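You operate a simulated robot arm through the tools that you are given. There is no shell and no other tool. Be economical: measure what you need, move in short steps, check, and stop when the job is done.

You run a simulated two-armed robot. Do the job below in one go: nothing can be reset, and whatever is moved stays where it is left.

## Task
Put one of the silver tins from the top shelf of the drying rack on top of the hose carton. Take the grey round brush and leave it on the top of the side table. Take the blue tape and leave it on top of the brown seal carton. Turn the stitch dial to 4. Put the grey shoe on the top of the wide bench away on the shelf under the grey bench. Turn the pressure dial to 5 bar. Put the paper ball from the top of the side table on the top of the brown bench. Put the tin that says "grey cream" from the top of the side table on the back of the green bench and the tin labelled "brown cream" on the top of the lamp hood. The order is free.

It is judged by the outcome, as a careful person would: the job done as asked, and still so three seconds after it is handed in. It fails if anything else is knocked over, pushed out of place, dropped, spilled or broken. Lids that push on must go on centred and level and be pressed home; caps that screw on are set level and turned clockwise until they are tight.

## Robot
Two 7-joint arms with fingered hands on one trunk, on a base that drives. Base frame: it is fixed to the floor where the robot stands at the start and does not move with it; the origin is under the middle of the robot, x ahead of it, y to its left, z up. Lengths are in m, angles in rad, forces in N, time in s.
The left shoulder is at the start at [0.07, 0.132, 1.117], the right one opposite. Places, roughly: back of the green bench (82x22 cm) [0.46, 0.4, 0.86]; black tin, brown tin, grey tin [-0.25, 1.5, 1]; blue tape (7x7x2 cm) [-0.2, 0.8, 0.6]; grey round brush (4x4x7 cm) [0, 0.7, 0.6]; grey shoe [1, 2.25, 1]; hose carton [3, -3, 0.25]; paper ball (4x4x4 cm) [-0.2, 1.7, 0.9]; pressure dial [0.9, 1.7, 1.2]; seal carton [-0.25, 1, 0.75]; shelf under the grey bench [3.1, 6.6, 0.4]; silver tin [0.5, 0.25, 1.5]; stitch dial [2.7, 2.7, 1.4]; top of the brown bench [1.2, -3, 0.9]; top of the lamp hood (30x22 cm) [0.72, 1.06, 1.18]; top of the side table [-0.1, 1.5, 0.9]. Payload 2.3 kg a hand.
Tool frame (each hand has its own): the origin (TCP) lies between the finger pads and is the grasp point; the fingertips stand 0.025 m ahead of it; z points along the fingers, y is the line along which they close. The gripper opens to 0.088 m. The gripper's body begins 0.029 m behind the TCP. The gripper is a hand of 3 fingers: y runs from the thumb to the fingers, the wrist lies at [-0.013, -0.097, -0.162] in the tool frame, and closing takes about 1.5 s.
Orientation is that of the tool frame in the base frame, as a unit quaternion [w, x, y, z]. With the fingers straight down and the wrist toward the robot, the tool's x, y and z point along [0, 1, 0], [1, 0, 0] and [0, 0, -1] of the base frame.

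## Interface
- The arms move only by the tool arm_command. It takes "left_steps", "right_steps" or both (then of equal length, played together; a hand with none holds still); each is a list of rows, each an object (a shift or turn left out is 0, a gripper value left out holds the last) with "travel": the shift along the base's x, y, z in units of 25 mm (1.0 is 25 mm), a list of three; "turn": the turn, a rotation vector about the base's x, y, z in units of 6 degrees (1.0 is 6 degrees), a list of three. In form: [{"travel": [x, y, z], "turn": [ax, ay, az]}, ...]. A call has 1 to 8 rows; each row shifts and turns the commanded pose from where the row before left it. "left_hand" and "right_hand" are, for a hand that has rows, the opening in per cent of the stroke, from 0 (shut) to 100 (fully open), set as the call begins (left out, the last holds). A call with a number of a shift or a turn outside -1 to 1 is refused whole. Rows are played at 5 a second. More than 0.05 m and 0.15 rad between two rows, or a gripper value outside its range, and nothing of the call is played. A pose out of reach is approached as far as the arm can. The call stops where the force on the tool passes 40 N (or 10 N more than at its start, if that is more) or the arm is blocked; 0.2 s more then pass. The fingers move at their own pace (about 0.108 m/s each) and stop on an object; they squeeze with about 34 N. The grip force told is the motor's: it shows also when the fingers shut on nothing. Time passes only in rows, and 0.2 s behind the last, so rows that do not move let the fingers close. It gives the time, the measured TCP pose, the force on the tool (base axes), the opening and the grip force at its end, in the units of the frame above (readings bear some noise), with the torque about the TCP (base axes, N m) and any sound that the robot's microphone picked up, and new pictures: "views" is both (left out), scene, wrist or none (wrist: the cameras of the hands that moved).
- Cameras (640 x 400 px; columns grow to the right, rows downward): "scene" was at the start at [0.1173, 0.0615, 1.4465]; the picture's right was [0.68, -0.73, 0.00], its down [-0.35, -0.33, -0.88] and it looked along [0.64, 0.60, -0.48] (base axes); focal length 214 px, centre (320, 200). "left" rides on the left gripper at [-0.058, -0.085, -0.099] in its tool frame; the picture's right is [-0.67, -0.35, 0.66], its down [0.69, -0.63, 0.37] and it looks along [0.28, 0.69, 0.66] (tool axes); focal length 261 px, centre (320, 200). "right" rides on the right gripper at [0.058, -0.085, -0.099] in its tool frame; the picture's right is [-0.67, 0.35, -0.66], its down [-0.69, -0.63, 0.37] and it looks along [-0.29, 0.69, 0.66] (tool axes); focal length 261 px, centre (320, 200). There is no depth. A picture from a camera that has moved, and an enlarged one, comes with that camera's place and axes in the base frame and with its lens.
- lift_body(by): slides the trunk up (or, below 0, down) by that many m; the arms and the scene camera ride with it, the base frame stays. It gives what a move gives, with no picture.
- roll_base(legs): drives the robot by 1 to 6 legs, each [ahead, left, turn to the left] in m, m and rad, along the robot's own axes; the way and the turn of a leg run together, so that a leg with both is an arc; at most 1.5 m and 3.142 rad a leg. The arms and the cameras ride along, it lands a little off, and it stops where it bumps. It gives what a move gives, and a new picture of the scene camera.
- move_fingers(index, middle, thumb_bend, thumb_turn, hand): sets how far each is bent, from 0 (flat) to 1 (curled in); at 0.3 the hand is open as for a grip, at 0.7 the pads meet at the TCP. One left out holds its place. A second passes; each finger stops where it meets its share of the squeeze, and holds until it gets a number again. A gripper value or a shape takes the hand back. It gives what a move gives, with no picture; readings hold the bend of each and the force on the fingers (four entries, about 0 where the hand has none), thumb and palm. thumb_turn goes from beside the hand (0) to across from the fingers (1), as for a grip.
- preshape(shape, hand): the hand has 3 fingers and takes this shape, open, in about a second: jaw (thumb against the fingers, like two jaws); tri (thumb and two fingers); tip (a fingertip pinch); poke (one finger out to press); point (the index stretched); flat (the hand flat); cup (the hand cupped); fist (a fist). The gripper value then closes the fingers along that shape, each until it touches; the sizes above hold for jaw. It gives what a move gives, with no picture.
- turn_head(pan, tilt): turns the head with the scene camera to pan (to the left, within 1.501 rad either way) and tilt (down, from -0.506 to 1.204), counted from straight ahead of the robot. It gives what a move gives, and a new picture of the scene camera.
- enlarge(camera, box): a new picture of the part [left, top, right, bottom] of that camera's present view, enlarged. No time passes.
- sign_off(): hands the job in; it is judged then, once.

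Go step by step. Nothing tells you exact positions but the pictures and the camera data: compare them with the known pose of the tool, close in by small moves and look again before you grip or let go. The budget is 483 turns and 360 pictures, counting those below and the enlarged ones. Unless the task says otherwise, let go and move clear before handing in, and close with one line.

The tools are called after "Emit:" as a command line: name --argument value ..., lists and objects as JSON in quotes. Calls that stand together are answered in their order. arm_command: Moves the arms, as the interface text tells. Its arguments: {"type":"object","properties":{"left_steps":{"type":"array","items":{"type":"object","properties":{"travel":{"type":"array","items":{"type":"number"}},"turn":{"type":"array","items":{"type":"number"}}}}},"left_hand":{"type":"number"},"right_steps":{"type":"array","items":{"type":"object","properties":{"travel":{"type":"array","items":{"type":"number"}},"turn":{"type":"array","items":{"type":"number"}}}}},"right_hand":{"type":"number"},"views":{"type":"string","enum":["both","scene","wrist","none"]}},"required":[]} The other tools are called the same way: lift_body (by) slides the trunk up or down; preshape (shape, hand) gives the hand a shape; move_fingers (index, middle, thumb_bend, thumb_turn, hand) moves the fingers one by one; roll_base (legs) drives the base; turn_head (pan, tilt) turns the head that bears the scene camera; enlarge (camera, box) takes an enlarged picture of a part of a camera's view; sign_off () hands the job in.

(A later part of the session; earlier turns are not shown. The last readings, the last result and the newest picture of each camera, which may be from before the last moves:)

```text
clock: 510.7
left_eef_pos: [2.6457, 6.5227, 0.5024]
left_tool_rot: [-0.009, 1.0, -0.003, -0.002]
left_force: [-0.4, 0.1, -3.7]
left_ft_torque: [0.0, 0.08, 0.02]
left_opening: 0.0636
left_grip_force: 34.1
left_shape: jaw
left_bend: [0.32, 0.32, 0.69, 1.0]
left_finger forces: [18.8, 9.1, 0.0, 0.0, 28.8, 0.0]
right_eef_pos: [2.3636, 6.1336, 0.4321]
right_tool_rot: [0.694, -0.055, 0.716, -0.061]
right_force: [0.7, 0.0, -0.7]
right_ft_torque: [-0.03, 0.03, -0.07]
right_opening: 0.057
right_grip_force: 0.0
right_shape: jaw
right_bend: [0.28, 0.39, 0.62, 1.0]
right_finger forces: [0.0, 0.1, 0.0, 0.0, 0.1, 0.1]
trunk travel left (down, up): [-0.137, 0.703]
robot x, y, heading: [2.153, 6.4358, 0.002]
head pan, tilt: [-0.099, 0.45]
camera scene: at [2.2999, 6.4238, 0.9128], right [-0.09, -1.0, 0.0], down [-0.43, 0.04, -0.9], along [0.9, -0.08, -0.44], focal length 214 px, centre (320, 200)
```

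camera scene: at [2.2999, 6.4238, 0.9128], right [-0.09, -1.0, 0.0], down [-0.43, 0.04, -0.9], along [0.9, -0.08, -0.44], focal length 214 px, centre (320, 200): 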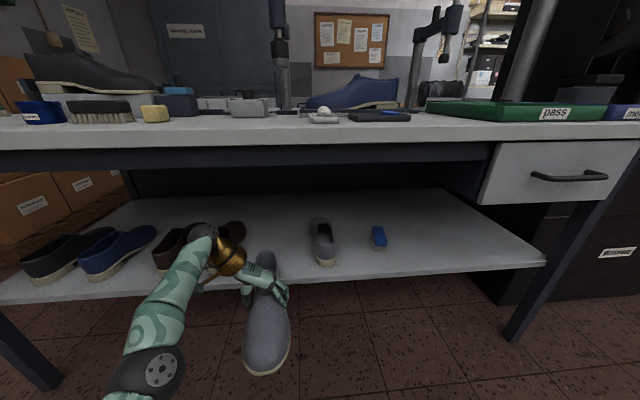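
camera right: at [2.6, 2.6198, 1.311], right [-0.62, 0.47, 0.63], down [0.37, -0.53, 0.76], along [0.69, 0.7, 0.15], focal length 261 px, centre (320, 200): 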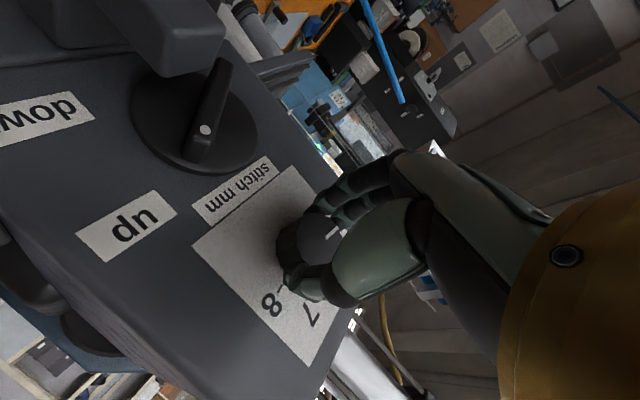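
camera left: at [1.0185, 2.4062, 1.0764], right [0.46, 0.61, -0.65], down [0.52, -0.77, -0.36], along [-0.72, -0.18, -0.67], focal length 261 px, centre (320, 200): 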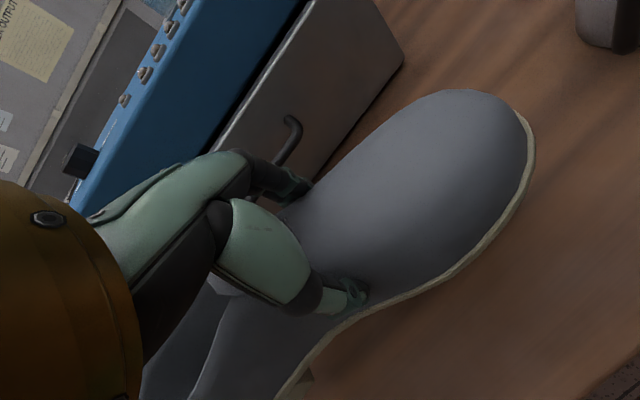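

Emit:
roll_base --legs '[[0.13, 0.004, 0]]'

Emit:
enlarge --camera "left" --box '[0, 0, 640, 400]'

```text
clock: 512.0
left_eef_pos: [2.775, 6.5267, 0.5024]
left_tool_rot: [-0.009, 1.0, -0.002, -0.003]
left_force: [0.3, 0.3, -3.5]
left_ft_torque: [0.01, 0.06, 0.02]
left_opening: 0.0635
left_grip_force: 34.3
left_shape: jaw
left_bend: [0.32, 0.32, 0.69, 1.0]
left_finger forces: [18.9, 9.0, 0.1, 0.0, 28.8, 0.0]
right_eef_pos: [2.4937, 6.1382, 0.4314]
right_tool_rot: [0.694, -0.055, 0.715, -0.061]
right_force: [0.1, 0.2, -0.2]
right_ft_torque: [-0.01, -0.03, -0.03]
right_opening: 0.057
right_grip_force: 0.0
right_shape: jaw
right_bend: [0.28, 0.39, 0.62, 1.0]
right_finger forces: [0.0, 0.0, 0.0, 0.0, 0.0, 0.1]
trunk travel left (down, up): [-0.137, 0.703]
robot x, y, heading: [2.2842, 6.4402, 0.005]
head pan, tilt: [-0.099, 0.45]
camera scene: at [2.4294, 6.4287, 0.9128], right [-0.09, -1.0, 0.0], down [-0.43, 0.04, -0.9], along [0.9, -0.08, -0.44], focal length 214 px, centre (320, 200)
```

scene: 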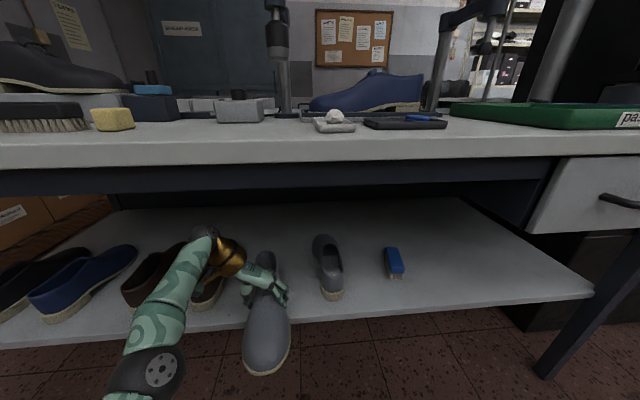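

```text
1.00 times, centred on (320, 200) of left (not enlarged: the box is as wide or as high as the picture)
camera zoom: at [2.7179, 6.6105, 0.6034], right [-0.67, 0.36, -0.65], down [0.69, 0.63, -0.36], along [0.28, -0.68, -0.67], focal length 261 px, centre (320, 200)
```

zoom: 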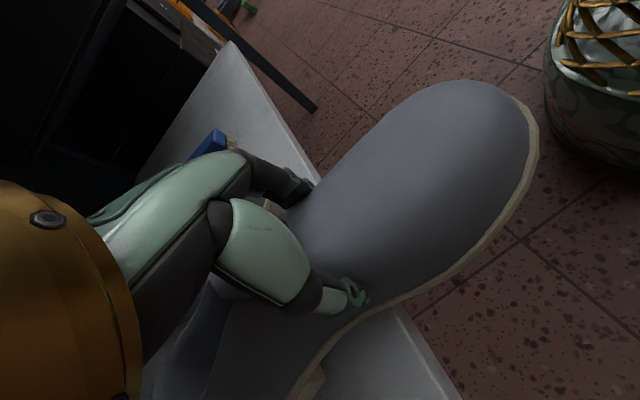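

The forearm passes close above a brown shoe, so I raise the trunk 5 cm for clearance, then advance the last bit.

Emit:
lift_body --by 0.06

Emit:
roll_base --legs '[[0.12, -0.012, 0]]'

```text
clock: 513.0
left_eef_pos: [2.7757, 6.5274, 0.5624]
left_tool_rot: [-0.009, 1.0, -0.003, -0.003]
left_force: [-0.7, 0.5, -3.8]
left_ft_torque: [0.01, 0.03, -0.02]
left_opening: 0.0634
left_grip_force: 33.7
left_shape: jaw
left_bend: [0.32, 0.32, 0.69, 1.0]
left_finger forces: [18.7, 9.0, 0.0, 0.0, 28.7, 0.0]
right_eef_pos: [2.4935, 6.1384, 0.4924]
right_tool_rot: [0.693, -0.055, 0.716, -0.061]
right_force: [-0.7, -0.1, -0.9]
right_ft_torque: [0.04, 0.01, 0.0]
right_opening: 0.0573
right_grip_force: 0.0
right_shape: jaw
right_bend: [0.28, 0.39, 0.62, 1.0]
right_finger forces: [0.0, 0.1, 0.0, 0.0, 0.0, 0.0]
trunk travel left (down, up): [-0.197, 0.643]
robot x, y, heading: [2.281, 6.4384, 0.008]
head pan, tilt: [-0.099, 0.45]
```

```text
clock: 514.2
left_eef_pos: [2.8975, 6.5181, 0.562]
left_tool_rot: [-0.008, 1.0, -0.002, -0.002]
left_force: [0.7, 0.2, -4.6]
left_ft_torque: [-0.02, 0.08, -0.03]
left_opening: 0.0634
left_grip_force: 34.1
left_shape: jaw
left_bend: [0.32, 0.32, 0.69, 1.0]
left_finger forces: [18.8, 8.9, 0.1, 0.1, 28.7, 0.1]
right_eef_pos: [2.615, 6.127, 0.4911]
right_tool_rot: [0.693, -0.055, 0.716, -0.06]
right_force: [-0.2, -0.1, 0.3]
right_ft_torque: [0.03, 0.0, 0.01]
right_opening: 0.0572
right_grip_force: 0.1
right_shape: jaw
right_bend: [0.28, 0.39, 0.62, 1.0]
right_finger forces: [0.0, 0.0, 0.1, 0.0, 0.0, 0.0]
trunk travel left (down, up): [-0.197, 0.643]
robot x, y, heading: [2.4101, 6.4258, 0.007]
head pan, tilt: [-0.099, 0.45]
camera scene: at [2.5513, 6.4181, 0.9728], right [-0.09, -1.0, 0.0], down [-0.43, 0.04, -0.9], along [0.9, -0.08, -0.44], focal length 214 px, centre (320, 200)
```

scene: 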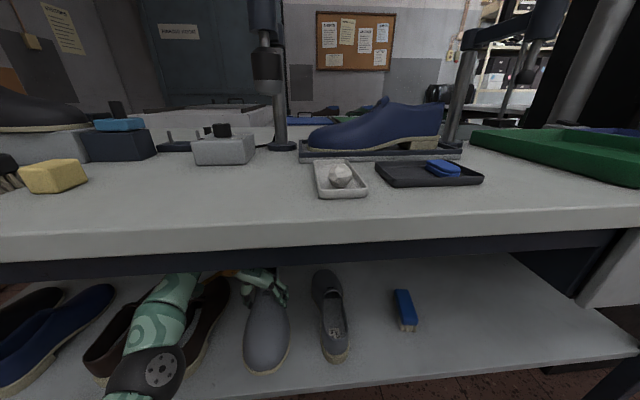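

Emit:
roll_base --legs '[[0.04, 0, 0]]'

Emit:
arm_command --left_steps '[{"travel": [0.2, 0, -1]}, {"travel": [0.2, 0, -1]}, {"travel": [0, 0, -1]}, {"travel": [0, 0, -0.6]}, {"travel": [0, 0, 0]}]' --views "both"

```text
clock: 515.1
left_eef_pos: [2.9367, 6.517, 0.5618]
left_tool_rot: [-0.009, 1.0, -0.003, -0.002]
left_force: [0.1, -0.5, -3.6]
left_ft_torque: [0.05, 0.09, -0.03]
left_opening: 0.0634
left_grip_force: 33.6
left_shape: jaw
left_bend: [0.32, 0.32, 0.69, 1.0]
left_finger forces: [18.6, 9.0, 0.0, 0.1, 28.8, 0.0]
right_eef_pos: [2.6564, 6.1281, 0.4917]
right_tool_rot: [0.693, -0.057, 0.717, -0.06]
right_force: [-0.5, 0.1, -0.3]
right_ft_torque: [-0.03, 0.0, 0.01]
right_opening: 0.057
right_grip_force: 0.2
right_shape: jaw
right_bend: [0.28, 0.39, 0.62, 1.0]
right_finger forces: [0.0, 0.0, 0.0, 0.0, 0.0, 0.0]
trunk travel left (down, up): [-0.197, 0.643]
robot x, y, heading: [2.4484, 6.429, 0.011]
head pan, tilt: [-0.099, 0.45]
camera scene: at [2.592, 6.4183, 0.9727], right [-0.09, -1.0, 0.0], down [-0.43, 0.04, -0.9], along [0.9, -0.08, -0.44], focal length 214 px, centre (320, 200)
```

scene: 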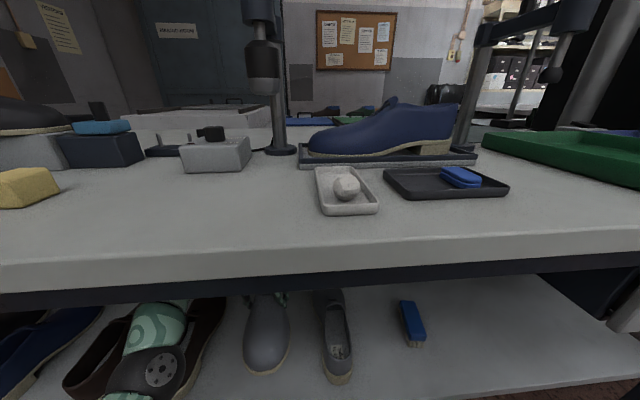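

```text
clock: 516.3
left_eef_pos: [2.9461, 6.518, 0.4731]
left_tool_rot: [-0.009, 1.0, -0.003, -0.001]
left_force: [1.0, 1.9, 2.9]
left_ft_torque: [-0.27, -0.07, 0.01]
left_opening: 0.0634
left_grip_force: 33.4
left_shape: jaw
left_bend: [0.33, 0.32, 0.69, 1.0]
left_finger forces: [19.5, 11.2, 0.0, 0.0, 30.7, 0.0]
right_eef_pos: [2.6547, 6.1289, 0.4933]
right_tool_rot: [0.694, -0.055, 0.716, -0.06]
right_force: [0.9, -0.2, 0.2]
right_ft_torque: [-0.01, 0.01, 0.0]
right_opening: 0.0574
right_grip_force: 0.0
right_shape: jaw
right_bend: [0.28, 0.39, 0.62, 1.0]
right_finger forces: [0.0, 0.1, 0.1, 0.1, 0.1, 0.0]
trunk travel left (down, up): [-0.197, 0.643]
robot x, y, heading: [2.4483, 6.4283, 0.006]
head pan, tilt: [-0.099, 0.45]
camera scene: at [2.5904, 6.4184, 0.9731], right [-0.09, -1.0, 0.0], down [-0.43, 0.04, -0.9], along [0.9, -0.08, -0.43], focal length 214 px, centre (320, 200)
camera left: at [2.8876, 6.6, 0.5748], right [-0.67, 0.36, -0.65], down [0.69, 0.63, -0.36], along [0.28, -0.68, -0.67], focal length 261 px, centre (320, 200)
```

scene: 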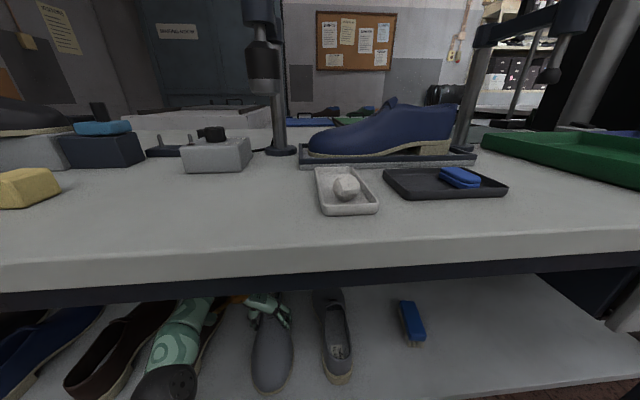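
left: 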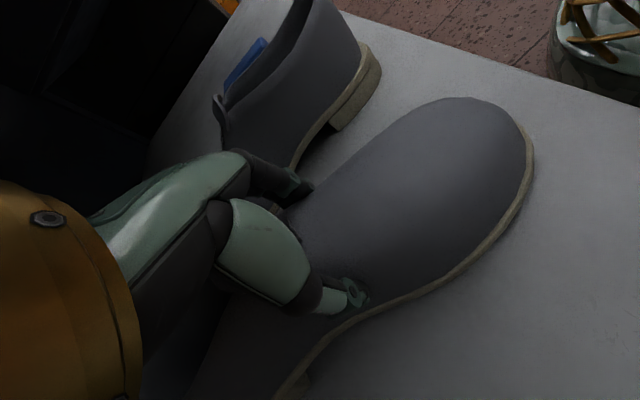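

Emit:
arm_command --left_steps '[{"travel": [0, 0, -0.12]}, {"travel": [0, 0, 0]}]' --views "none"

Emit:
enlarge --camera "scene" --box '[60, 270, 380, 400]'

```text
clock: 516.9
left_eef_pos: [2.9441, 6.5177, 0.4722]
left_tool_rot: [-0.009, 1.0, -0.001, 0.001]
left_force: [3.1, 5.6, 15.0]
left_ft_torque: [-0.69, -0.1, 0.02]
left_opening: 0.0631
left_grip_force: 34.1
left_shape: jaw
left_bend: [0.32, 0.32, 0.69, 1.0]
left_finger forces: [21.7, 12.0, 0.0, 0.0, 33.9, 0.0]
right_eef_pos: [2.6539, 6.1293, 0.4926]
right_tool_rot: [0.695, -0.056, 0.715, -0.059]
right_force: [0.0, -0.7, 0.8]
right_ft_torque: [-0.01, 0.01, 0.06]
right_opening: 0.0573
right_grip_force: 0.1
right_shape: jaw
right_bend: [0.28, 0.39, 0.62, 1.0]
right_finger forces: [0.0, 0.0, 0.1, 0.0, 0.1, 0.0]
trunk travel left (down, up): [-0.197, 0.643]
robot x, y, heading: [2.4497, 6.4269, 0.006]
head pan, tilt: [-0.099, 0.45]
```

```text
2.00 times, centred on (220, 335) of scene
camera zoom: at [2.5884, 6.4188, 0.9735], right [-0.09, -1.0, 0.0], down [-0.43, 0.04, -0.9], along [0.9, -0.08, -0.43], focal length 429 px, centre (520, -70)
```

zoom: 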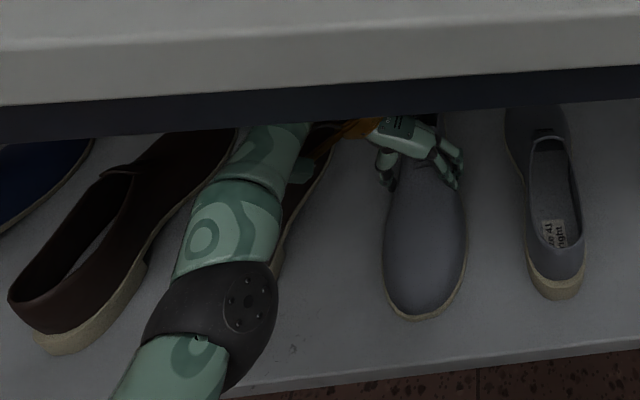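

The shoe rests on the shelf. I release, then raise the trunk 8 cm and back straight out.

Emit:
arm_command --left_steps '[{"travel": [0, 0, 0.06]}, {"travel": [0, 0, 0]}, {"travel": [0, 0, 0]}, {"travel": [0, 0, 0]}, {"travel": [0, 0, 0]}, {"travel": [0, 0, 0]}]' --left_hand 100 --views "wrist"

Emit:
lift_body --by 0.085

Emit:
enlarge --camera "left" --box '[0, 0, 640, 400]'

```text
clock: 518.3
left_eef_pos: [2.9452, 6.5162, 0.4716]
left_tool_rot: [-0.008, 1.0, -0.002, -0.001]
left_force: [-0.1, 0.3, -1.0]
left_ft_torque: [0.0, 0.03, -0.01]
left_opening: 0.0878
left_grip_force: 0.1
left_shape: jaw
left_bend: [0.3, 0.3, 0.3, 0.98]
left_finger forces: [0.1, 0.0, 0.0, 0.0, 0.1, 0.1]
right_eef_pos: [2.6551, 6.1286, 0.4918]
right_tool_rot: [0.693, -0.056, 0.716, -0.061]
right_force: [-0.4, 0.1, -0.6]
right_ft_torque: [0.01, 0.0, 0.0]
right_opening: 0.0572
right_grip_force: 0.0
right_shape: jaw
right_bend: [0.28, 0.39, 0.62, 1.0]
right_finger forces: [0.1, 0.0, 0.1, 0.0, 0.0, 0.0]
trunk travel left (down, up): [-0.197, 0.643]
robot x, y, heading: [2.4488, 6.4295, 0.008]
head pan, tilt: [-0.099, 0.45]
camera left: at [2.8885, 6.5998, 0.5726], right [-0.67, 0.36, -0.65], down [0.69, 0.63, -0.36], along [0.28, -0.68, -0.67], focal length 261 px, centre (320, 200)
```

left: 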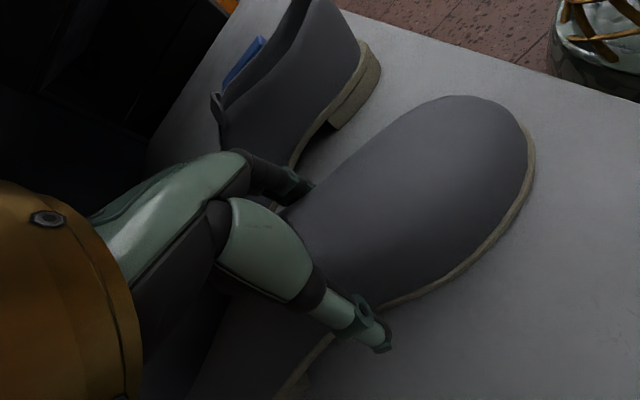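

```text
clock: 519.5
left_eef_pos: [2.9458, 6.5171, 0.5563]
left_tool_rot: [-0.009, 1.0, -0.002, -0.002]
left_force: [0.3, -0.3, -0.5]
left_ft_torque: [0.03, 0.01, -0.01]
left_opening: 0.0877
left_grip_force: 0.1
left_shape: jaw
left_bend: [0.3, 0.3, 0.3, 0.98]
left_finger forces: [0.0, 0.0, 0.0, 0.1, 0.1, 0.1]
right_eef_pos: [2.656, 6.1288, 0.578]
right_tool_rot: [0.694, -0.056, 0.716, -0.059]
right_force: [-0.1, -0.2, -0.5]
right_ft_torque: [0.0, 0.0, 0.0]
right_opening: 0.0573
right_grip_force: 0.0
right_shape: jaw
right_bend: [0.28, 0.39, 0.62, 1.0]
right_finger forces: [0.0, 0.0, 0.0, 0.0, 0.0, 0.1]
trunk travel left (down, up): [-0.282, 0.558]
robot x, y, heading: [2.4483, 6.4252, 0.006]
head pan, tilt: [-0.099, 0.45]
```

```text
1.00 times, centred on (320, 200) of left (not enlarged: the box is as wide or as high as the picture)
camera zoom: at [2.8886, 6.5998, 0.6575], right [-0.67, 0.36, -0.65], down [0.69, 0.63, -0.36], along [0.28, -0.68, -0.67], focal length 261 px, centre (320, 200)
```

zoom: 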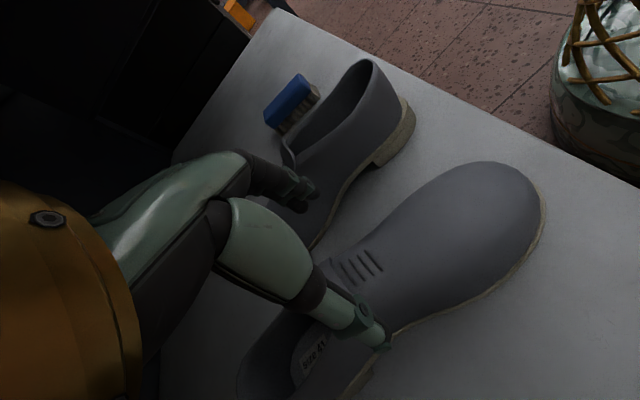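

Emit:
lift_body --by 0.015

Emit:
roll_base --legs '[[-0.5, 0, 0]]'

Emit:
enlarge --camera "scene" --box '[100, 180, 420, 380]'

```text
clock: 520.1
left_eef_pos: [2.9387, 6.5175, 0.5732]
left_tool_rot: [-0.009, 1.0, -0.002, 0.002]
left_force: [-0.5, 0.6, -0.5]
left_ft_torque: [-0.01, -0.05, 0.0]
left_opening: 0.0877
left_grip_force: 0.0
left_shape: jaw
left_bend: [0.3, 0.3, 0.3, 0.98]
left_finger forces: [0.0, 0.0, 0.0, 0.0, 0.1, 0.0]
right_eef_pos: [2.6495, 6.1288, 0.5939]
right_tool_rot: [0.697, -0.058, 0.712, -0.061]
right_force: [0.2, -0.1, -0.5]
right_ft_torque: [0.0, -0.02, 0.02]
right_opening: 0.0573
right_grip_force: 0.1
right_shape: jaw
right_bend: [0.28, 0.39, 0.62, 1.0]
right_finger forces: [0.1, 0.1, 0.0, 0.1, 0.0, 0.1]
trunk travel left (down, up): [-0.297, 0.543]
robot x, y, heading: [2.4441, 6.4301, 0.011]
head pan, tilt: [-0.099, 0.45]
```

```text
clock: 520.8
left_eef_pos: [2.9375, 6.5184, 0.5719]
left_tool_rot: [-0.008, 1.0, 0.0, -0.001]
left_force: [1.0, -1.0, 0.3]
left_ft_torque: [-0.01, 0.02, 0.0]
left_opening: 0.0875
left_grip_force: 0.0
left_shape: jaw
left_bend: [0.3, 0.3, 0.3, 0.98]
left_finger forces: [0.0, 0.1, 0.0, 0.1, 0.0, 0.1]
right_eef_pos: [2.6506, 6.128, 0.5952]
right_tool_rot: [0.696, -0.057, 0.713, -0.058]
right_force: [0.1, 0.5, 0.5]
right_ft_torque: [0.02, 0.01, -0.04]
right_opening: 0.0573
right_grip_force: 0.1
right_shape: jaw
right_bend: [0.28, 0.39, 0.62, 1.0]
right_finger forces: [0.0, 0.0, 0.0, 0.1, 0.0, 0.0]
trunk travel left (down, up): [-0.297, 0.543]
robot x, y, heading: [2.4448, 6.4288, 0.018]
head pan, tilt: [-0.099, 0.45]
stopped in leg 1: the robot was blocked; the commanded pose is now the measured one
camera scene: at [2.5808, 6.419, 1.0744], right [-0.09, -1.0, 0.0], down [-0.43, 0.04, -0.9], along [0.9, -0.08, -0.43], focal length 214 px, centre (320, 200)
```

scene: 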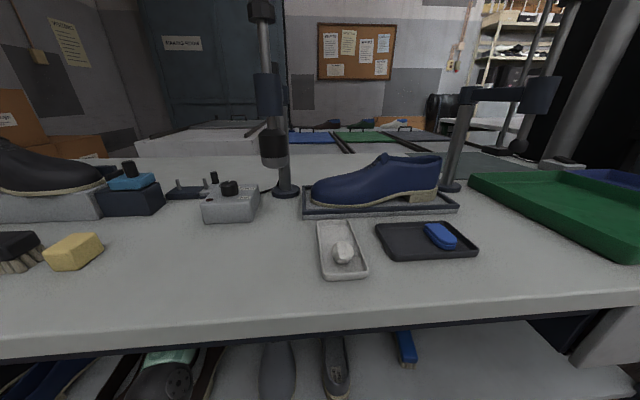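

```text
2.00 times, centred on (260, 280) of scene
camera zoom: at [2.5808, 6.419, 1.0744], right [-0.09, -1.0, 0.0], down [-0.43, 0.04, -0.9], along [0.9, -0.08, -0.43], focal length 429 px, centre (440, 40)
```

zoom: 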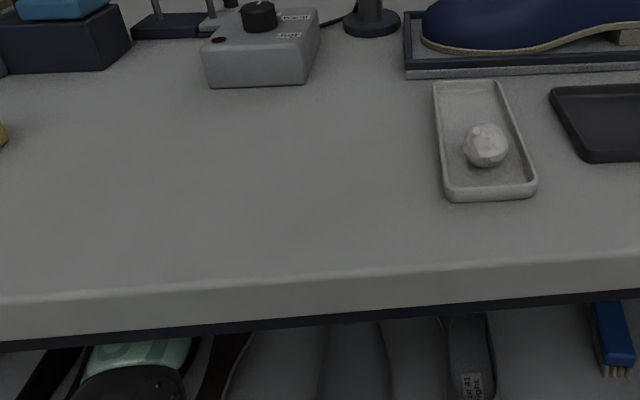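

The wrist is touching the underside of the bench apron. I lower the trunk slightly, then back out.

Emit:
lift_body --by -0.025

Emit:
roll_base --legs '[[-0.15, 0, 0]]'

```text
clock: 521.5
left_eef_pos: [2.9413, 6.5177, 0.5433]
left_tool_rot: [-0.008, 1.0, -0.002, -0.005]
left_force: [-0.2, -0.8, 0.5]
left_ft_torque: [-0.02, -0.05, 0.03]
left_opening: 0.0879
left_grip_force: 0.0
left_shape: jaw
left_bend: [0.3, 0.3, 0.3, 0.98]
left_finger forces: [0.0, 0.1, 0.1, 0.1, 0.1, 0.0]
right_eef_pos: [2.6544, 6.1286, 0.5679]
right_tool_rot: [0.693, -0.058, 0.716, -0.059]
right_force: [0.2, 0.6, 0.4]
right_ft_torque: [0.04, 0.02, -0.01]
right_opening: 0.0574
right_grip_force: 0.1
right_shape: jaw
right_bend: [0.28, 0.39, 0.62, 1.0]
right_finger forces: [0.0, 0.0, 0.0, 0.0, 0.0, 0.1]
trunk travel left (down, up): [-0.272, 0.568]
robot x, y, heading: [2.4445, 6.426, 0.015]
head pan, tilt: [-0.099, 0.45]
```

```text
clock: 522.9
left_eef_pos: [2.7923, 6.5149, 0.5444]
left_tool_rot: [-0.01, 1.0, -0.002, -0.004]
left_force: [0.2, 0.6, -0.1]
left_ft_torque: [0.02, -0.01, 0.02]
left_opening: 0.0877
left_grip_force: 0.0
left_shape: jaw
left_bend: [0.3, 0.3, 0.3, 0.98]
left_finger forces: [0.1, 0.1, 0.1, 0.1, 0.0, 0.0]
right_eef_pos: [2.5058, 6.1255, 0.5675]
right_tool_rot: [0.694, -0.057, 0.715, -0.058]
right_force: [-0.2, 0.3, -0.6]
right_ft_torque: [0.03, 0.02, -0.02]
right_opening: 0.0573
right_grip_force: 0.1
right_shape: jaw
right_bend: [0.28, 0.39, 0.62, 1.0]
right_finger forces: [0.0, 0.1, 0.1, 0.0, 0.0, 0.0]
trunk travel left (down, up): [-0.272, 0.568]
robot x, y, heading: [2.2986, 6.4231, 0.01]
head pan, tilt: [-0.099, 0.45]
camera scene: at [2.4393, 6.4163, 1.048], right [-0.09, -1.0, 0.0], down [-0.43, 0.04, -0.9], along [0.9, -0.08, -0.44], focal length 214 px, centre (320, 200)
```

scene: 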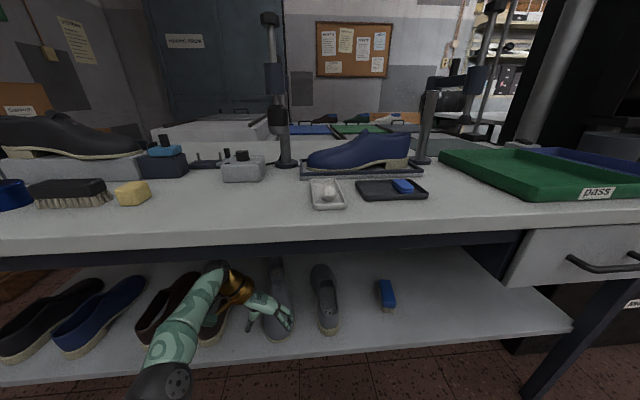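

Emit:
roll_base --legs '[[-0.55, 0, 0]]'

Emit:
enlarge --camera "scene" --box '[150, 180, 470, 300]'

```text
clock: 526.1
left_eef_pos: [2.2402, 6.5069, 0.5443]
left_tool_rot: [-0.008, 1.0, -0.003, -0.004]
left_force: [1.0, 0.6, -1.0]
left_ft_torque: [0.0, 0.0, 0.0]
left_opening: 0.0877
left_grip_force: 0.1
left_shape: jaw
left_bend: [0.3, 0.3, 0.3, 0.98]
left_finger forces: [0.0, 0.1, 0.1, 0.0, 0.0, 0.1]
right_eef_pos: [1.9504, 6.1206, 0.5673]
right_tool_rot: [0.693, -0.056, 0.716, -0.061]
right_force: [-0.2, 0.5, -0.2]
right_ft_torque: [0.0, -0.01, 0.0]
right_opening: 0.0571
right_grip_force: 0.0
right_shape: jaw
right_bend: [0.28, 0.39, 0.62, 1.0]
right_finger forces: [0.0, 0.0, 0.0, 0.1, 0.1, 0.0]
trunk travel left (down, up): [-0.272, 0.568]
robot x, y, heading: [1.7429, 6.4177, 0.01]
head pan, tilt: [-0.099, 0.45]
camera scene: at [1.8858, 6.4104, 1.048], right [-0.09, -1.0, 0.0], down [-0.43, 0.04, -0.9], along [0.9, -0.08, -0.44], focal length 214 px, centre (320, 200)
```

scene: 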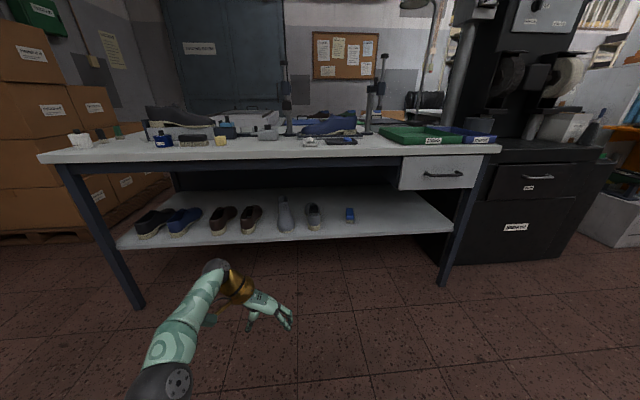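

```text
2.00 times, centred on (310, 240) of scene
camera zoom: at [1.8858, 6.4104, 1.048], right [-0.09, -1.0, 0.0], down [-0.43, 0.04, -0.9], along [0.9, -0.08, -0.44], focal length 429 px, centre (340, 120)
```

zoom: 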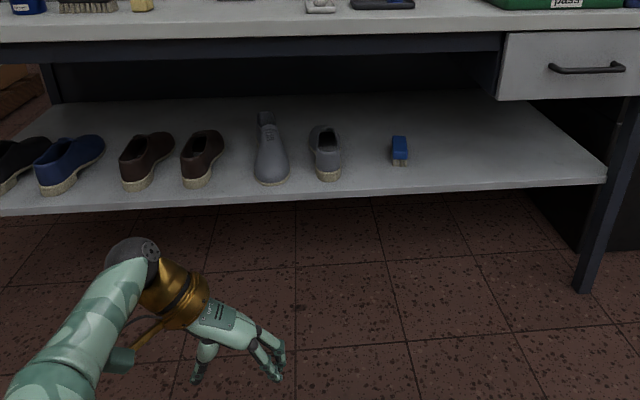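

The shoe stands on the shelf beside its mate. Last job: the paper ball. I raise the trunk and look for a way west between the benches.

Emit:
lift_body --by 0.4

Emit:
roll_base --legs '[[-0.1, -1.45, 0], [0, -0.2, 0], [0, 0, 3.13]]'

Emit:
turn_head --pan 0.0 --tilt 0.35

```text
clock: 529.9
left_eef_pos: [2.2396, 6.5083, 0.9435]
left_tool_rot: [-0.009, 1.0, -0.002, -0.004]
left_force: [-0.1, -0.3, 0.5]
left_ft_torque: [0.02, 0.02, 0.0]
left_opening: 0.0877
left_grip_force: 0.1
left_shape: jaw
left_bend: [0.3, 0.3, 0.3, 0.98]
left_finger forces: [0.0, 0.1, 0.0, 0.1, 0.0, 0.0]
right_eef_pos: [1.951, 6.1203, 0.966]
right_tool_rot: [0.694, -0.056, 0.716, -0.059]
right_force: [0.6, -0.8, 0.3]
right_ft_torque: [0.04, -0.02, 0.03]
right_opening: 0.0571
right_grip_force: 0.1
right_shape: jaw
right_bend: [0.28, 0.39, 0.62, 1.0]
right_finger forces: [0.0, 0.0, 0.1, 0.0, 0.1, 0.1]
trunk travel left (down, up): [-0.672, 0.168]
robot x, y, heading: [1.7399, 6.4233, 0.01]
head pan, tilt: [-0.099, 0.45]
```

```text
clock: 545.5
left_eef_pos: [1.1543, 4.7072, 0.9433]
left_tool_rot: [0.004, 0.024, 1.0, -0.009]
left_force: [-0.2, -0.9, 0.4]
left_ft_torque: [0.02, -0.03, -0.02]
left_opening: 0.0878
left_grip_force: 0.0
left_shape: jaw
left_bend: [0.3, 0.3, 0.3, 0.98]
left_finger forces: [0.1, 0.0, 0.1, 0.1, 0.0, 0.1]
right_eef_pos: [1.4606, 5.084, 0.9671]
right_tool_rot: [-0.075, 0.716, 0.041, -0.693]
right_force: [-0.1, -0.3, 0.2]
right_ft_torque: [0.0, -0.02, 0.01]
right_opening: 0.0572
right_grip_force: 0.1
right_shape: jaw
right_bend: [0.28, 0.39, 0.62, 1.0]
right_finger forces: [0.0, 0.1, 0.0, 0.1, 0.0, 0.0]
trunk travel left (down, up): [-0.672, 0.168]
robot x, y, heading: [1.6557, 4.7773, 3.104]
head pan, tilt: [-0.099, 0.45]
camera scene: at [1.5129, 4.7891, 1.4479], right [0.13, 0.99, 0.0], down [0.43, -0.06, -0.9], along [-0.89, 0.12, -0.44], focal length 214 px, centre (320, 200)
```

scene: 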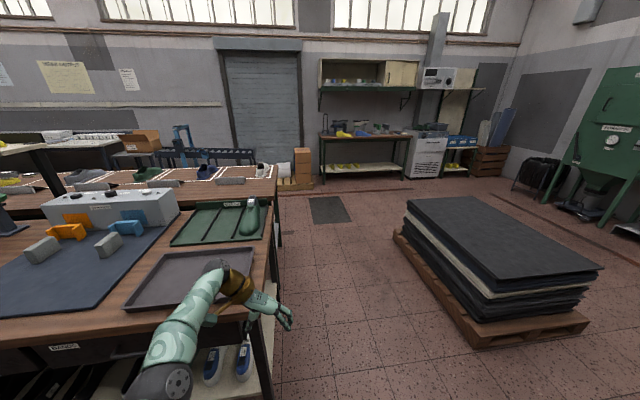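

```text
clock: 546.2
left_eef_pos: [1.1547, 4.7073, 0.9436]
left_tool_rot: [0.005, 0.024, 1.0, -0.009]
left_force: [1.0, -0.2, -0.2]
left_ft_torque: [-0.01, 0.01, 0.02]
left_opening: 0.0877
left_grip_force: 0.0
left_shape: jaw
left_bend: [0.3, 0.3, 0.3, 0.98]
left_finger forces: [0.1, 0.0, 0.1, 0.0, 0.1, 0.0]
right_eef_pos: [1.4579, 5.0835, 0.967]
right_tool_rot: [-0.074, 0.717, 0.042, -0.692]
right_force: [-0.7, -0.2, 0.1]
right_ft_torque: [-0.01, -0.01, -0.03]
right_opening: 0.0573
right_grip_force: 0.1
right_shape: jaw
right_bend: [0.28, 0.39, 0.62, 1.0]
right_finger forces: [0.0, 0.1, 0.0, 0.0, 0.0, 0.1]
trunk travel left (down, up): [-0.672, 0.168]
robot x, y, heading: [1.6541, 4.7774, 3.108]
head pan, tilt: [0.0, 0.351]
camera scene: at [1.511, 4.78, 1.4571], right [0.03, 1.0, 0.0], down [0.34, -0.01, -0.94], along [-0.94, 0.03, -0.34], focal length 214 px, centre (320, 200)
```

scene: 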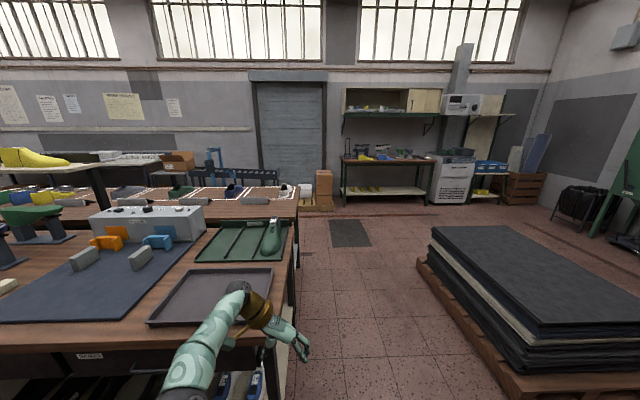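

There's a clear passage between the bench end and the stack of mats. I raise the hands a bit, then cross west and come down the west aisle.

Emit:
lift_body --by 0.16

Emit:
roll_base --legs '[[0, -0.42, 0.03], [1.45, 0, 0], [1.2, 0, 0]]'

Emit:
turn_head --pan 1.4 --tilt 0.4

```text
clock: 548.0
left_eef_pos: [1.154, 4.7076, 1.1035]
left_tool_rot: [0.004, 0.024, 1.0, -0.009]
left_force: [-0.1, 0.0, 0.6]
left_ft_torque: [-0.01, 0.0, -0.02]
left_opening: 0.0878
left_grip_force: 0.1
left_shape: jaw
left_bend: [0.3, 0.3, 0.3, 0.98]
left_finger forces: [0.1, 0.1, 0.0, 0.0, 0.0, 0.0]
right_eef_pos: [1.4581, 5.0843, 1.1278]
right_tool_rot: [-0.074, 0.717, 0.041, -0.692]
right_force: [-0.8, 0.5, 0.5]
right_ft_torque: [0.01, -0.01, 0.0]
right_opening: 0.0574
right_grip_force: 0.0
right_shape: jaw
right_bend: [0.28, 0.39, 0.62, 1.0]
right_finger forces: [0.0, 0.0, 0.0, 0.0, 0.0, 0.1]
trunk travel left (down, up): [-0.832, 0.008]
robot x, y, heading: [1.6559, 4.774, 3.105]
head pan, tilt: [0.0, 0.351]
```

```text
clock: 563.1
left_eef_pos: [-1.4972, 5.1055, 1.1041]
left_tool_rot: [0.005, 0.005, 1.0, -0.009]
left_force: [0.3, 0.1, 0.0]
left_ft_torque: [-0.02, 0.0, -0.01]
left_opening: 0.0878
left_grip_force: 0.0
left_shape: jaw
left_bend: [0.3, 0.3, 0.3, 0.98]
left_finger forces: [0.1, 0.1, 0.0, 0.0, 0.0, 0.0]
right_eef_pos: [-1.2069, 5.4944, 1.1278]
right_tool_rot: [-0.061, 0.715, 0.056, -0.694]
right_force: [0.1, -0.5, -0.6]
right_ft_torque: [0.02, 0.0, 0.02]
right_opening: 0.0572
right_grip_force: 0.0
right_shape: jaw
right_bend: [0.28, 0.39, 0.62, 1.0]
right_finger forces: [0.0, 0.0, 0.0, 0.1, 0.1, 0.0]
trunk travel left (down, up): [-0.832, 0.008]
robot x, y, heading: [-1.0025, 5.1935, -3.129]
head pan, tilt: [0.0, 0.351]
camera scene: at [-1.1434, 5.1919, 1.6172], right [-0.01, 1.0, 0.0], down [0.34, 0.0, -0.94], along [-0.94, -0.01, -0.34], focal length 214 px, centre (320, 200)
```

scene: 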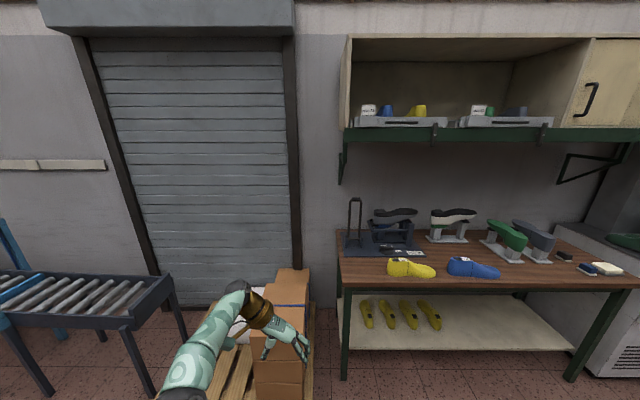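

```text
clock: 564.7
left_eef_pos: [-1.4985, 5.1062, 1.1046]
left_tool_rot: [0.006, 0.004, 1.0, -0.009]
left_force: [0.7, -0.7, -1.0]
left_ft_torque: [0.01, 0.02, -0.02]
left_opening: 0.0878
left_grip_force: 0.0
left_shape: jaw
left_bend: [0.3, 0.3, 0.3, 0.98]
left_finger forces: [0.0, 0.0, 0.1, 0.1, 0.0, 0.1]
right_eef_pos: [-1.2088, 5.4944, 1.1275]
right_tool_rot: [-0.061, 0.716, 0.055, -0.693]
right_force: [-0.7, 0.7, 0.3]
right_ft_torque: [0.0, 0.02, -0.02]
right_opening: 0.0572
right_grip_force: 0.1
right_shape: jaw
right_bend: [0.28, 0.39, 0.62, 1.0]
right_finger forces: [0.0, 0.1, 0.0, 0.0, 0.1, 0.0]
trunk travel left (down, up): [-0.832, 0.008]
robot x, y, heading: [-1.0039, 5.1944, -3.135]
head pan, tilt: [1.4, 0.4]
camera scene: at [-1.0666, 5.1011, 1.6126], right [-0.99, 0.16, 0.0], down [0.06, 0.38, -0.92], along [-0.15, -0.91, -0.39], focal length 214 px, centre (320, 200)
```

scene: 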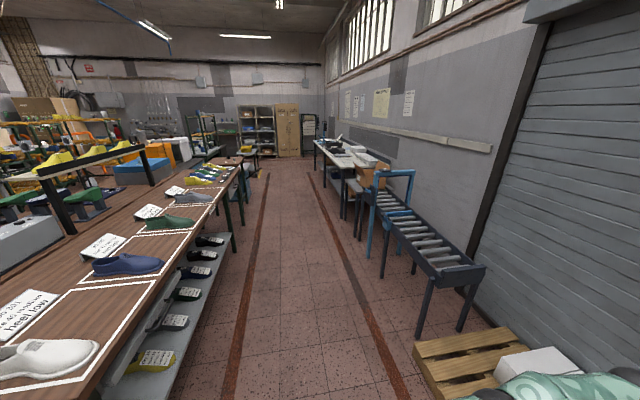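

Emit:
roll_base --legs '[[0, 0, 1.564], [0.2, -0.2, 0], [1.45, 0, 0], [1.45, 0, 0], [0.5, 0, 0]]'

Emit:
turn_head --pan 0.6 --tilt 0.5

```text
clock: 586.8
left_eef_pos: [-1.0188, 1.0663, 1.1055]
left_tool_rot: [-0.009, 0.713, -0.701, 0.003]
left_force: [0.9, 0.0, 0.2]
left_ft_torque: [0.0, 0.0, -0.02]
left_opening: 0.0878
left_grip_force: 0.0
left_shape: jaw
left_bend: [0.3, 0.3, 0.3, 0.98]
left_finger forces: [0.0, 0.0, 0.1, 0.0, 0.0, 0.0]
right_eef_pos: [-1.4125, 1.3461, 1.127]
right_tool_rot: [0.454, 0.46, 0.55, -0.528]
right_force: [-0.5, 0.9, -0.5]
right_ft_torque: [-0.01, -0.02, 0.01]
right_opening: 0.0576
right_grip_force: 0.0
right_shape: jaw
right_bend: [0.28, 0.39, 0.62, 1.0]
right_finger forces: [0.0, 0.0, 0.1, 0.1, 0.1, 0.1]
trunk travel left (down, up): [-0.832, 0.008]
robot x, y, heading: [-1.12, 1.5563, -1.54]
head pan, tilt: [1.4, 0.4]
camera scene: at [-1.0241, 1.4968, 1.6127], right [-0.14, -0.99, 0.0], down [-0.39, 0.05, -0.92], along [0.91, -0.13, -0.39], focal length 214 px, centre (320, 200)
```

scene: 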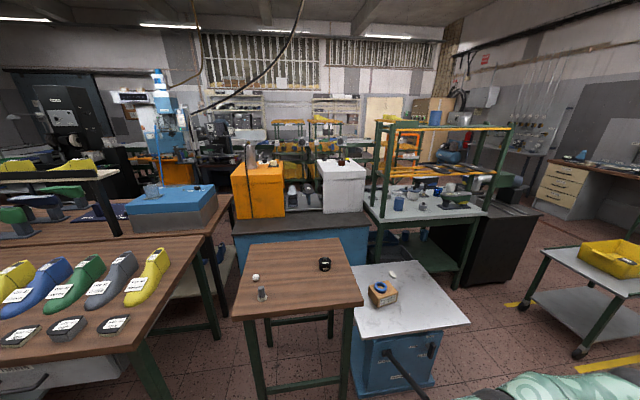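

```text
clock: 587.9
left_eef_pos: [-1.0175, 1.0647, 1.1033]
left_tool_rot: [-0.01, 0.712, -0.702, 0.004]
left_force: [-0.3, -0.2, -0.4]
left_ft_torque: [-0.01, 0.0, -0.01]
left_opening: 0.0877
left_grip_force: 0.1
left_shape: jaw
left_bend: [0.3, 0.3, 0.3, 0.98]
left_finger forces: [0.1, 0.0, 0.0, 0.1, 0.0, 0.0]
right_eef_pos: [-1.412, 1.3452, 1.1277]
right_tool_rot: [0.454, 0.46, 0.55, -0.529]
right_force: [-0.3, 0.3, -0.7]
right_ft_torque: [-0.02, -0.03, 0.0]
right_opening: 0.0571
right_grip_force: 0.2
right_shape: jaw
right_bend: [0.28, 0.39, 0.62, 1.0]
right_finger forces: [0.0, 0.1, 0.0, 0.0, 0.0, 0.0]
trunk travel left (down, up): [-0.832, 0.008]
robot x, y, heading: [-1.1167, 1.5601, -1.539]
head pan, tilt: [0.6, 0.499]
camera scene: at [-1.0619, 1.4344, 1.6035], right [-0.81, -0.59, 0.0], down [-0.28, 0.39, -0.88], along [0.52, -0.71, -0.48], focal length 214 px, centre (320, 200)
```

scene: 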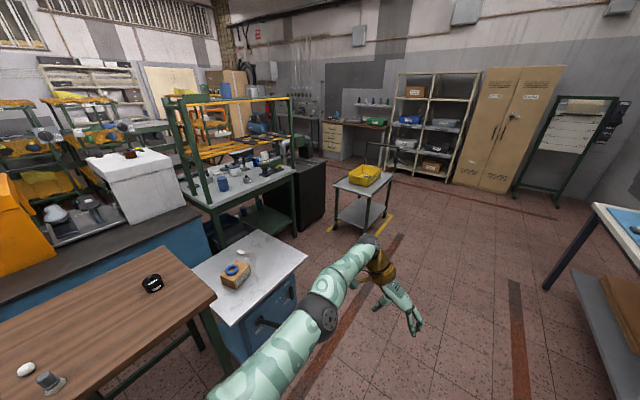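

Emit:
roll_base --legs '[[0, 0, 1.54], [0.28, 0.03, 0]]'

Emit:
turn_head --pan 0.05 --tilt 0.75

Emit:
enlarge --camera "scene" --box '[220, 170, 420, 295]'

```text
clock: 593.6
left_eef_pos: [-0.343, 1.6779, 1.1065]
left_tool_rot: [-0.009, 1.0, -0.005, -0.003]
left_force: [-0.1, -0.4, -0.2]
left_ft_torque: [0.02, 0.03, 0.02]
left_opening: 0.0874
left_grip_force: 0.0
left_shape: jaw
left_bend: [0.3, 0.3, 0.3, 0.98]
left_finger forces: [0.1, 0.1, 0.0, 0.0, 0.1, 0.0]
right_eef_pos: [-0.6332, 1.2905, 1.1275]
right_tool_rot: [0.694, -0.055, 0.716, -0.061]
right_force: [-0.4, 0.4, -0.1]
right_ft_torque: [-0.02, 0.01, 0.01]
right_opening: 0.0573
right_grip_force: 0.1
right_shape: jaw
right_bend: [0.28, 0.39, 0.62, 1.0]
right_finger forces: [0.0, 0.1, 0.0, 0.0, 0.0, 0.1]
trunk travel left (down, up): [-0.832, 0.008]
robot x, y, heading: [-0.8375, 1.5892, 0.003]
head pan, tilt: [0.6, 0.499]
camera scene: at [-0.7151, 1.6414, 1.6038], right [0.57, -0.82, 0.0], down [-0.39, -0.27, -0.88], along [0.72, 0.5, -0.48], focal length 214 px, centre (320, 200)
```

scene: 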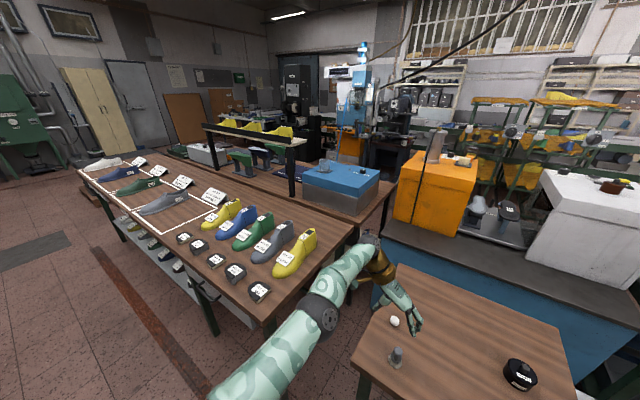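

```text
clock: 594.6
left_eef_pos: [-0.3413, 1.6789, 1.1042]
left_tool_rot: [-0.008, 1.0, -0.005, -0.005]
left_force: [-0.4, 0.3, 0.1]
left_ft_torque: [0.0, -0.01, 0.0]
left_opening: 0.0876
left_grip_force: 0.0
left_shape: jaw
left_bend: [0.3, 0.3, 0.3, 0.98]
left_finger forces: [0.0, 0.0, 0.0, 0.0, 0.1, 0.0]
right_eef_pos: [-0.6305, 1.2912, 1.127]
right_tool_rot: [0.693, -0.054, 0.716, -0.062]
right_force: [-0.3, -1.2, -0.4]
right_ft_torque: [0.02, 0.02, -0.03]
right_opening: 0.0571
right_grip_force: 0.0
right_shape: jaw
right_bend: [0.28, 0.39, 0.62, 1.0]
right_finger forces: [0.0, 0.0, 0.0, 0.0, 0.0, 0.0]
trunk travel left (down, up): [-0.832, 0.008]
robot x, y, heading: [-0.8373, 1.5915, 0.006]
head pan, tilt: [0.051, 0.75]
camera scene: at [-0.7036, 1.5949, 1.5815], right [0.06, -1.0, 0.0], down [-0.68, -0.04, -0.73], along [0.73, 0.04, -0.68], focal length 214 px, centre (320, 200)
```

scene: 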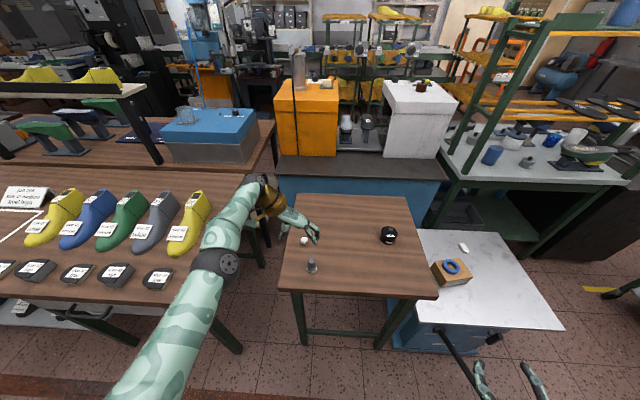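

```text
3.20 times, centred on (320, 232) of scene
camera zoom: at [-0.7036, 1.5949, 1.5815], right [0.06, -1.0, 0.0], down [-0.68, -0.04, -0.73], along [0.73, 0.04, -0.68], focal length 686 px, centre (320, 96)
```

zoom: 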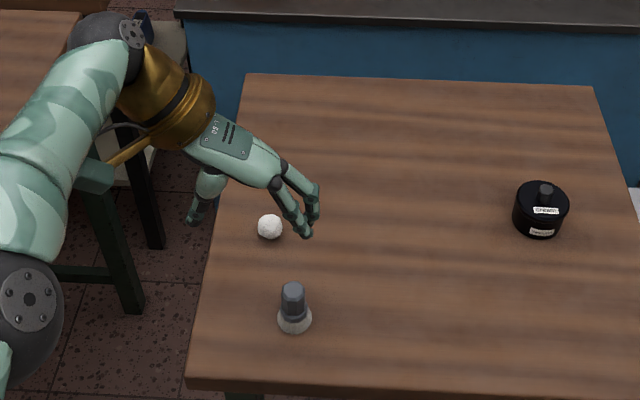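

Ball ≈ (−0.195, 1.686). I move the left hand over it.

Emit:
roll_base --legs '[[0.13, 0, -0.004]]'

Emit:
arm_command --left_steps '[{"travel": [0.3, 0.2, -1]}, {"travel": [0.3, 0.1, -1]}, {"travel": [0, 0, -1]}, {"travel": [0, 0, -1]}, {"travel": [0, 0, -0.8]}, {"travel": [0, 0, 0]}]' --views "both"

```text
clock: 595.9
left_eef_pos: [-0.2166, 1.6758, 1.1055]
left_tool_rot: [-0.008, 1.0, -0.008, -0.003]
left_force: [0.1, 1.2, -0.3]
left_ft_torque: [0.03, -0.02, -0.04]
left_opening: 0.0879
left_grip_force: 0.1
left_shape: jaw
left_bend: [0.3, 0.3, 0.3, 0.98]
left_finger forces: [0.0, 0.0, 0.0, 0.0, 0.0, 0.0]
right_eef_pos: [-0.5082, 1.2896, 1.1286]
right_tool_rot: [0.694, -0.053, 0.715, -0.064]
right_force: [-0.1, 0.0, -0.1]
right_ft_torque: [0.0, 0.0, -0.01]
right_opening: 0.0571
right_grip_force: 0.0
right_shape: jaw
right_bend: [0.28, 0.39, 0.62, 1.0]
right_finger forces: [0.1, 0.1, 0.0, 0.1, 0.1, 0.0]
trunk travel left (down, up): [-0.832, 0.008]
robot x, y, heading: [-0.7111, 1.5916, 0.002]
head pan, tilt: [0.051, 0.75]
camera scene: at [-0.5807, 1.5943, 1.5819], right [0.05, -1.0, 0.0], down [-0.68, -0.03, -0.73], along [0.73, 0.04, -0.68], focal length 214 px, centre (320, 200)
```

scene: 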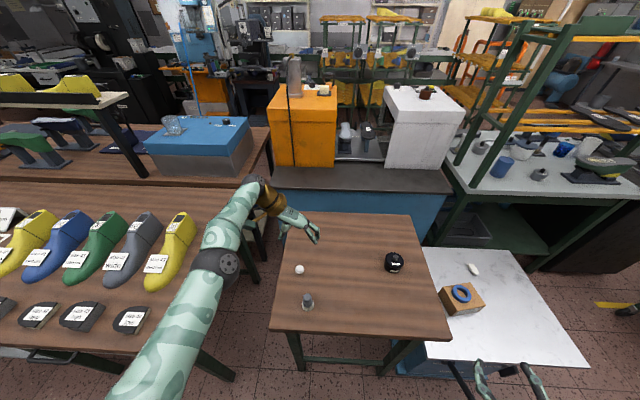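

```text
clock: 597.3
left_eef_pos: [-0.227, 1.6764, 0.9989]
left_tool_rot: [-0.009, 1.0, -0.008, -0.006]
left_force: [0.6, 0.4, 0.5]
left_ft_torque: [0.03, 0.01, 0.01]
left_opening: 0.0879
left_grip_force: 0.1
left_shape: jaw
left_bend: [0.3, 0.3, 0.3, 0.98]
left_finger forces: [0.0, 0.0, 0.0, 0.1, 0.0, 0.1]
left hand out of reach, approached as far as the arm can: row 1, 2, 4
right_eef_pos: [-0.5044, 1.2904, 1.1275]
right_tool_rot: [0.693, -0.052, 0.716, -0.063]
right_force: [0.5, -0.1, 0.1]
right_ft_torque: [0.0, 0.01, 0.01]
right_opening: 0.0573
right_grip_force: 0.0
right_shape: jaw
right_bend: [0.28, 0.39, 0.62, 1.0]
right_finger forces: [0.0, 0.0, 0.0, 0.1, 0.1, 0.0]
trunk travel left (down, up): [-0.832, 0.008]
robot x, y, heading: [-0.7102, 1.589, -0.001]
head pan, tilt: [0.051, 0.75]
camera scene: at [-0.5759, 1.5942, 1.5815], right [0.05, -1.0, 0.0], down [-0.68, -0.03, -0.73], along [0.73, 0.04, -0.68], focal length 214 px, centre (320, 200)
camera left: at [-0.283, 1.7591, 1.0999], right [-0.67, 0.37, -0.64], down [0.69, 0.62, -0.36], along [0.27, -0.69, -0.68], focal length 261 px, centre (320, 200)
```

scene: 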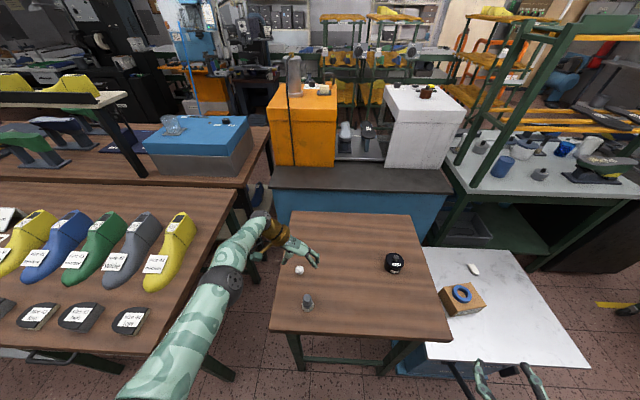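
left: 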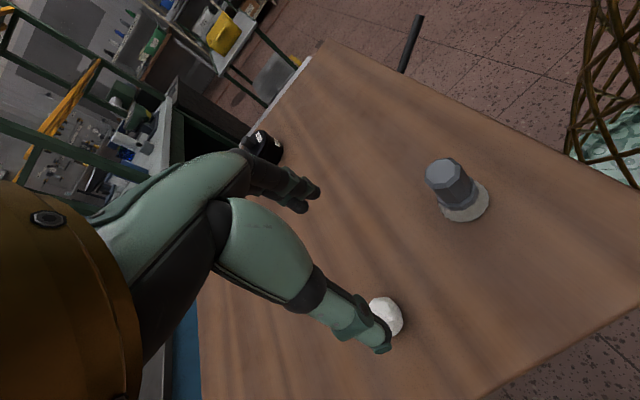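

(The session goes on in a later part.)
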